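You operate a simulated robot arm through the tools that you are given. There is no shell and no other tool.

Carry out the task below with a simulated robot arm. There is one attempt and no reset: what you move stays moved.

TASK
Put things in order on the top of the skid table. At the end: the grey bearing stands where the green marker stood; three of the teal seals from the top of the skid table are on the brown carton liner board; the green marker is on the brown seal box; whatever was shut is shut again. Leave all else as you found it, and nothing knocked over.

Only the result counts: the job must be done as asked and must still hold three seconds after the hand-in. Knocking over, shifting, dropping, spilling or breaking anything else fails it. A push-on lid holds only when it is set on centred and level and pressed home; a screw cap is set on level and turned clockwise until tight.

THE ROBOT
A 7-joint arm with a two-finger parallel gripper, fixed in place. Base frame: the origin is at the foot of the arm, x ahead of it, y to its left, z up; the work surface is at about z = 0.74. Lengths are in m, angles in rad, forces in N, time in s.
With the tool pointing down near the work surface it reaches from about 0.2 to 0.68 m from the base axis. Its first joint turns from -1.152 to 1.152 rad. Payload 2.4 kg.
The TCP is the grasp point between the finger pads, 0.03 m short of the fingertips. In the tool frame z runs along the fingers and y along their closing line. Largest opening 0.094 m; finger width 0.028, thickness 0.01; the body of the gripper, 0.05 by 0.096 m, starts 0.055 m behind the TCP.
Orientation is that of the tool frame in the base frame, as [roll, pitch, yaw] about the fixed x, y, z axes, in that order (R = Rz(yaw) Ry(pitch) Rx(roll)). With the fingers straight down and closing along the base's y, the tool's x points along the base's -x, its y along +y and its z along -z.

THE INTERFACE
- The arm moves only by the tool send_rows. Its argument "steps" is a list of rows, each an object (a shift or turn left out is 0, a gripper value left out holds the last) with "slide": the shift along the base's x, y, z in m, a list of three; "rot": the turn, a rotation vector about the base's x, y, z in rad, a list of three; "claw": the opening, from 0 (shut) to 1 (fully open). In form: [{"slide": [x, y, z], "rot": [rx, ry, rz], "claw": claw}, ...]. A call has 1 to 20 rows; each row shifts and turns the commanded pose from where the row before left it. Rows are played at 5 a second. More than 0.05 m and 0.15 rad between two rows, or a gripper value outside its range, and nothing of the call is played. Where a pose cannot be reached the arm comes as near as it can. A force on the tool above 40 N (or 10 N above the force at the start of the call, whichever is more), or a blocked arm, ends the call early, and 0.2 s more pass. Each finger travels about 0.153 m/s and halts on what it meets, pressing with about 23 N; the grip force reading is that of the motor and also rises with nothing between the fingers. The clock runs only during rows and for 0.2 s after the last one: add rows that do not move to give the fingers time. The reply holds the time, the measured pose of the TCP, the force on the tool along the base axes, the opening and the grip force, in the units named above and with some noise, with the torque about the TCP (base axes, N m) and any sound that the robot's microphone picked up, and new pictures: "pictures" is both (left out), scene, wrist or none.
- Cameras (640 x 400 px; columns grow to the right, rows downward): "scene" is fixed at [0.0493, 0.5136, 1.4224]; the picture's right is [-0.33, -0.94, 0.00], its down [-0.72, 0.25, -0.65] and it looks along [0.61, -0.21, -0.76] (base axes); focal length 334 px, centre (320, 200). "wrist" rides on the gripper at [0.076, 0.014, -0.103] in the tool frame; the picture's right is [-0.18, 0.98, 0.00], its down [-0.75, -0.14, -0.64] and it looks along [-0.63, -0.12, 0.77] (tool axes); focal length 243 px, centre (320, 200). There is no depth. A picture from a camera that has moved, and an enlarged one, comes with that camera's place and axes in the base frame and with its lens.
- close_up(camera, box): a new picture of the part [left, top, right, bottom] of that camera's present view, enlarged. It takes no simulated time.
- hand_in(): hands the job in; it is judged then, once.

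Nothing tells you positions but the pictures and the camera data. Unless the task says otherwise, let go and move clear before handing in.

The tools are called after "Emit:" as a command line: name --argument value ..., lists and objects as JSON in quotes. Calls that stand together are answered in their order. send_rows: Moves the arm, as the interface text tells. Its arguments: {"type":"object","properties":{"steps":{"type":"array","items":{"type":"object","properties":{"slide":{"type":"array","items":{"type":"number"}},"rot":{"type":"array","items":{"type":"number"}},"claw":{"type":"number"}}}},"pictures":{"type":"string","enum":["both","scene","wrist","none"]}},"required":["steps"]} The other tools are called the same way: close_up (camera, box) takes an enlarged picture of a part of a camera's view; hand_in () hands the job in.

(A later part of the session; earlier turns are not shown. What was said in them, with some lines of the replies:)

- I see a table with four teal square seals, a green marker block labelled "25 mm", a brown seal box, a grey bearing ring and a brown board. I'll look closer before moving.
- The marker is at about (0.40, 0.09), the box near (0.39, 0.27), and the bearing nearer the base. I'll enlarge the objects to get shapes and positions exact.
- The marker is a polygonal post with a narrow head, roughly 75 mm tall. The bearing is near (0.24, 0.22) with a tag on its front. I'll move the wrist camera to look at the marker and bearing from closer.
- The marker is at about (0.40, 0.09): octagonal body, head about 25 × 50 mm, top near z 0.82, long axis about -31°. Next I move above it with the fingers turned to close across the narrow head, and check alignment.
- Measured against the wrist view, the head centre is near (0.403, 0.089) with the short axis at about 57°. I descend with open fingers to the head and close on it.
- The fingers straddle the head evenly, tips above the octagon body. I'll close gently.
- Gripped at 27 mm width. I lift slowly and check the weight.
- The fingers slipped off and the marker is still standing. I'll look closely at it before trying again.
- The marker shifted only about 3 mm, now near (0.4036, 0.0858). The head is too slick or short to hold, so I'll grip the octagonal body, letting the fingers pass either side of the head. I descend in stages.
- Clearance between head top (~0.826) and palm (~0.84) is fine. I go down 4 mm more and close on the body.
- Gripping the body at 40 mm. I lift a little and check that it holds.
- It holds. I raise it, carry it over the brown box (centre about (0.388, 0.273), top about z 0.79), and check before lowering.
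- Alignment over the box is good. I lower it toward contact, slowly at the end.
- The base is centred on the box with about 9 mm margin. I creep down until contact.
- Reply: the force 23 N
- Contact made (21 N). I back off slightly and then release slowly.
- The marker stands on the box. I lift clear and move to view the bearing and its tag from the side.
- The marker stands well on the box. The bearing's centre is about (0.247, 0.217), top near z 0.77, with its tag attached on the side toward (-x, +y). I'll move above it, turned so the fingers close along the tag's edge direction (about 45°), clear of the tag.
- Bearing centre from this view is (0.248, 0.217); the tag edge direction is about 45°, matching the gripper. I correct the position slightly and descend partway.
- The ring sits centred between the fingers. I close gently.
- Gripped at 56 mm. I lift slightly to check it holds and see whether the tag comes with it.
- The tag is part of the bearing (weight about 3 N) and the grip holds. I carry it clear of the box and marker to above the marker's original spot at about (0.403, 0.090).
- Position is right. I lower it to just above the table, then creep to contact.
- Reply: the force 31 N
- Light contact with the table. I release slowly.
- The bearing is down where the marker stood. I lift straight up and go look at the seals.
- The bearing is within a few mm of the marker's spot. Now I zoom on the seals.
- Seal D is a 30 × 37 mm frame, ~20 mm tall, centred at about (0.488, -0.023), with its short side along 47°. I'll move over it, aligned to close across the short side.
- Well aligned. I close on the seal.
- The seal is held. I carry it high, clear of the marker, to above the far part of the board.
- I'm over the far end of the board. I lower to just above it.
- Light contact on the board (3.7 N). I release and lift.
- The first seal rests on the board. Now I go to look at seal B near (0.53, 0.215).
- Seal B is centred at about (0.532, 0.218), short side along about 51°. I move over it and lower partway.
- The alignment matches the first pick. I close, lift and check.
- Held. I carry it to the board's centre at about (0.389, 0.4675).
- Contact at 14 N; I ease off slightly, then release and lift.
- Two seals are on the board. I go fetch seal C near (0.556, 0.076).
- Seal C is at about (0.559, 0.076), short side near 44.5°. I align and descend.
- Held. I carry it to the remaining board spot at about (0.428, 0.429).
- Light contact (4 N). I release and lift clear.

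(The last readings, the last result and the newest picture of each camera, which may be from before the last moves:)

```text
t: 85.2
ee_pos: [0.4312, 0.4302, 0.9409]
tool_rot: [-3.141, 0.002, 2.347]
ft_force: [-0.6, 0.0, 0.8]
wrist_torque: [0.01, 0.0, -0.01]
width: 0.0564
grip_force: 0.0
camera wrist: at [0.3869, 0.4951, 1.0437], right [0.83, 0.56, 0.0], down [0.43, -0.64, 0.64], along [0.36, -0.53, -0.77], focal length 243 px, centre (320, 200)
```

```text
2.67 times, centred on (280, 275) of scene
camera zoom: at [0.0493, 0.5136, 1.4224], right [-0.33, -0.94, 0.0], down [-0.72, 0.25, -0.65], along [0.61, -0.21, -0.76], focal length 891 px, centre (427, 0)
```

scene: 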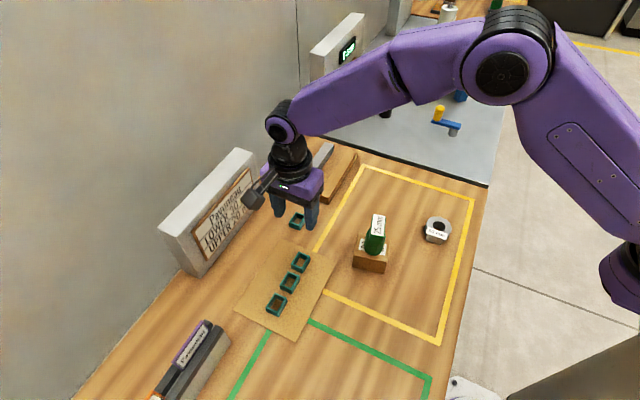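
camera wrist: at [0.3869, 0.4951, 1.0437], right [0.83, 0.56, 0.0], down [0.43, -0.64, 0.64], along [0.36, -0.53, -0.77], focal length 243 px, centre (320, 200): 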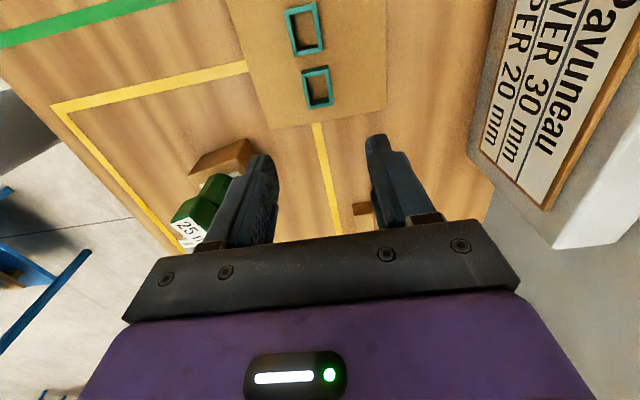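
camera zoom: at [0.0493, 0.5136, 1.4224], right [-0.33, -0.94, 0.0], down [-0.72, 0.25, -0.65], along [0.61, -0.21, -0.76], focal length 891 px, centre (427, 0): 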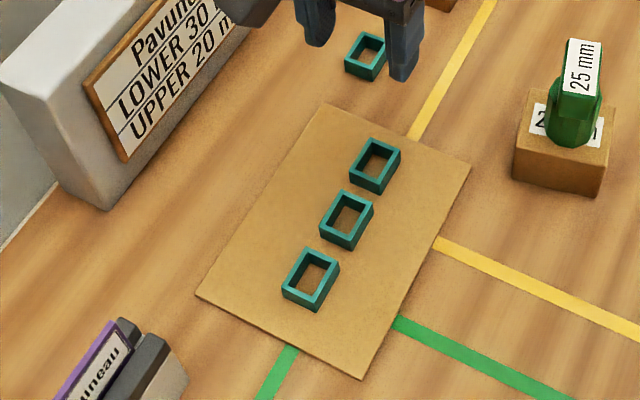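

All three seals are on the board, the fourth is untouched, and the board hasn't moved. I move the arm up and clear for a final check.

Emit:
send_rows --steps '[{"slide": [0, 0, 0.045]}, {"slide": [0, 0, 0.045]}, {"slide": [0, 0, 0.035]}, {"slide": [0, -0.045, 0]}, {"slide": [0, -0.045, 0]}, {"slide": [0, -0.045, 0]}, {"slide": [0, -0.045, 0]}, {"slide": [-0.01, -0.045, 0]}, {"slide": [-0.01, -0.045, 0]}, {"slide": [-0.01, -0.045, 0]}, {"slide": [0, 0, 0]}, {"slide": [0, 0, 0]}]' --pictures "both"

Emit:
close_up --camera "scene" --box '[340, 180, 480, 290]'

Emit:
close_up --camera "scene" --box '[140, 140, 460, 400]'

```text
t: 87.8
ee_pos: [0.398, 0.1142, 1.0662]
tool_rot: [3.14, 0.0, 2.348]
ft_force: [-0.1, -0.5, 0.4]
wrist_torque: [0.0, 0.01, -0.01]
width: 0.0562
grip_force: 0.0
camera wrist: at [0.3535, 0.1787, 1.17], right [0.83, 0.56, 0.0], down [0.43, -0.64, 0.64], along [0.36, -0.53, -0.77], focal length 243 px, centre (320, 200)
```

scene: 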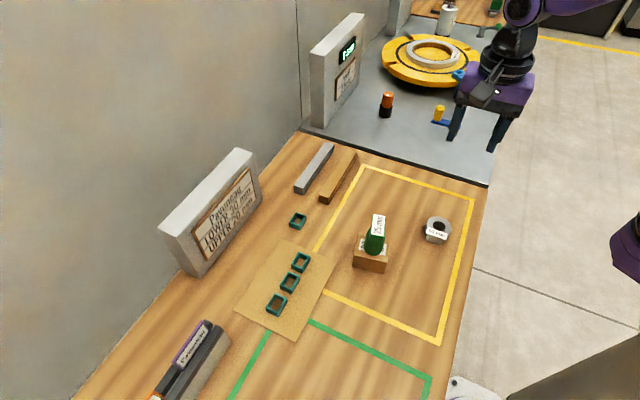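
wrist: 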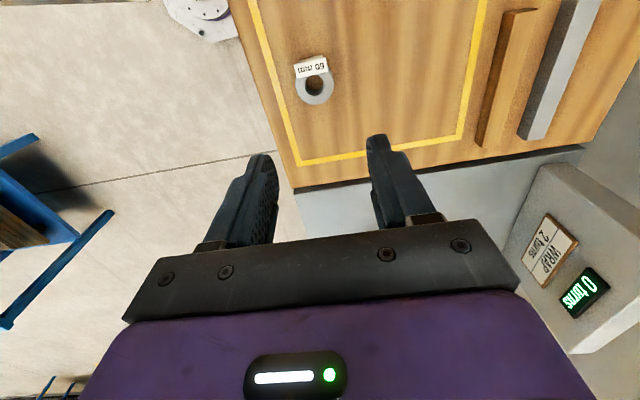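

```text
3.64 times, centred on (410, 235) of scene
camera zoom: at [0.0493, 0.5136, 1.4224], right [-0.33, -0.94, 0.0], down [-0.72, 0.25, -0.65], along [0.61, -0.21, -0.76], focal length 1215 px, centre (-7, 73)
```

zoom: 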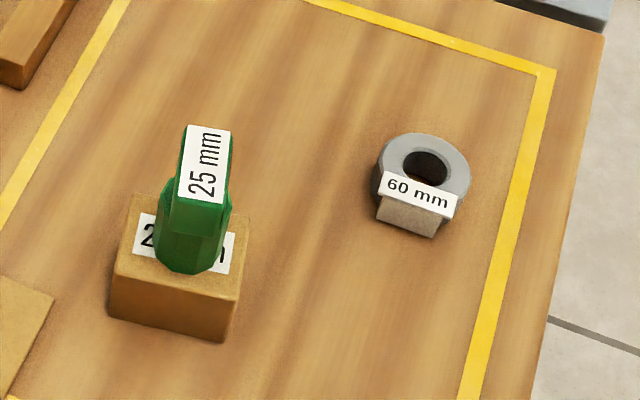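

```text
1.54 times, centred on (300, 270) of scene
camera zoom: at [0.0493, 0.5136, 1.4224], right [-0.33, -0.94, 0.0], down [-0.72, 0.25, -0.65], along [0.61, -0.21, -0.76], focal length 514 px, centre (351, 92)
```

zoom: 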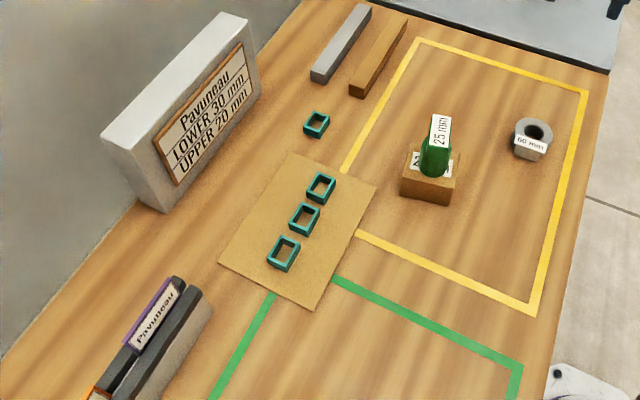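

The end state matches the task. The bearing stands at the marker's old spot, the marker is on the brown box, three seals are on the board, and nothing else has moved. Nothing was opened, and the gripper is empty and clear, so I hand in.

Emit:
hand_in

```text
The job is handed in.
```

The job is handed in. I don't have the judge's verdict; the final pictures showed everything in place:

- **Grey bearing:** it stands where the green marker stood, about 4 mm off by my camera estimate.
- **Green marker:** it stands upright, centred on the brown seal box. My first grip on its head slipped and shifted it about 3 mm while it stood on the table. It did not tip, and I then lifted it by its body.
- **Teal seals:** three are in a row on the brown carton liner board, and the fourth was not touched.
- **Everything else:** the box and the board are where they were. I opened nothing, so nothing needed shutting.

The gripper was empty and clear of the table at hand-in.
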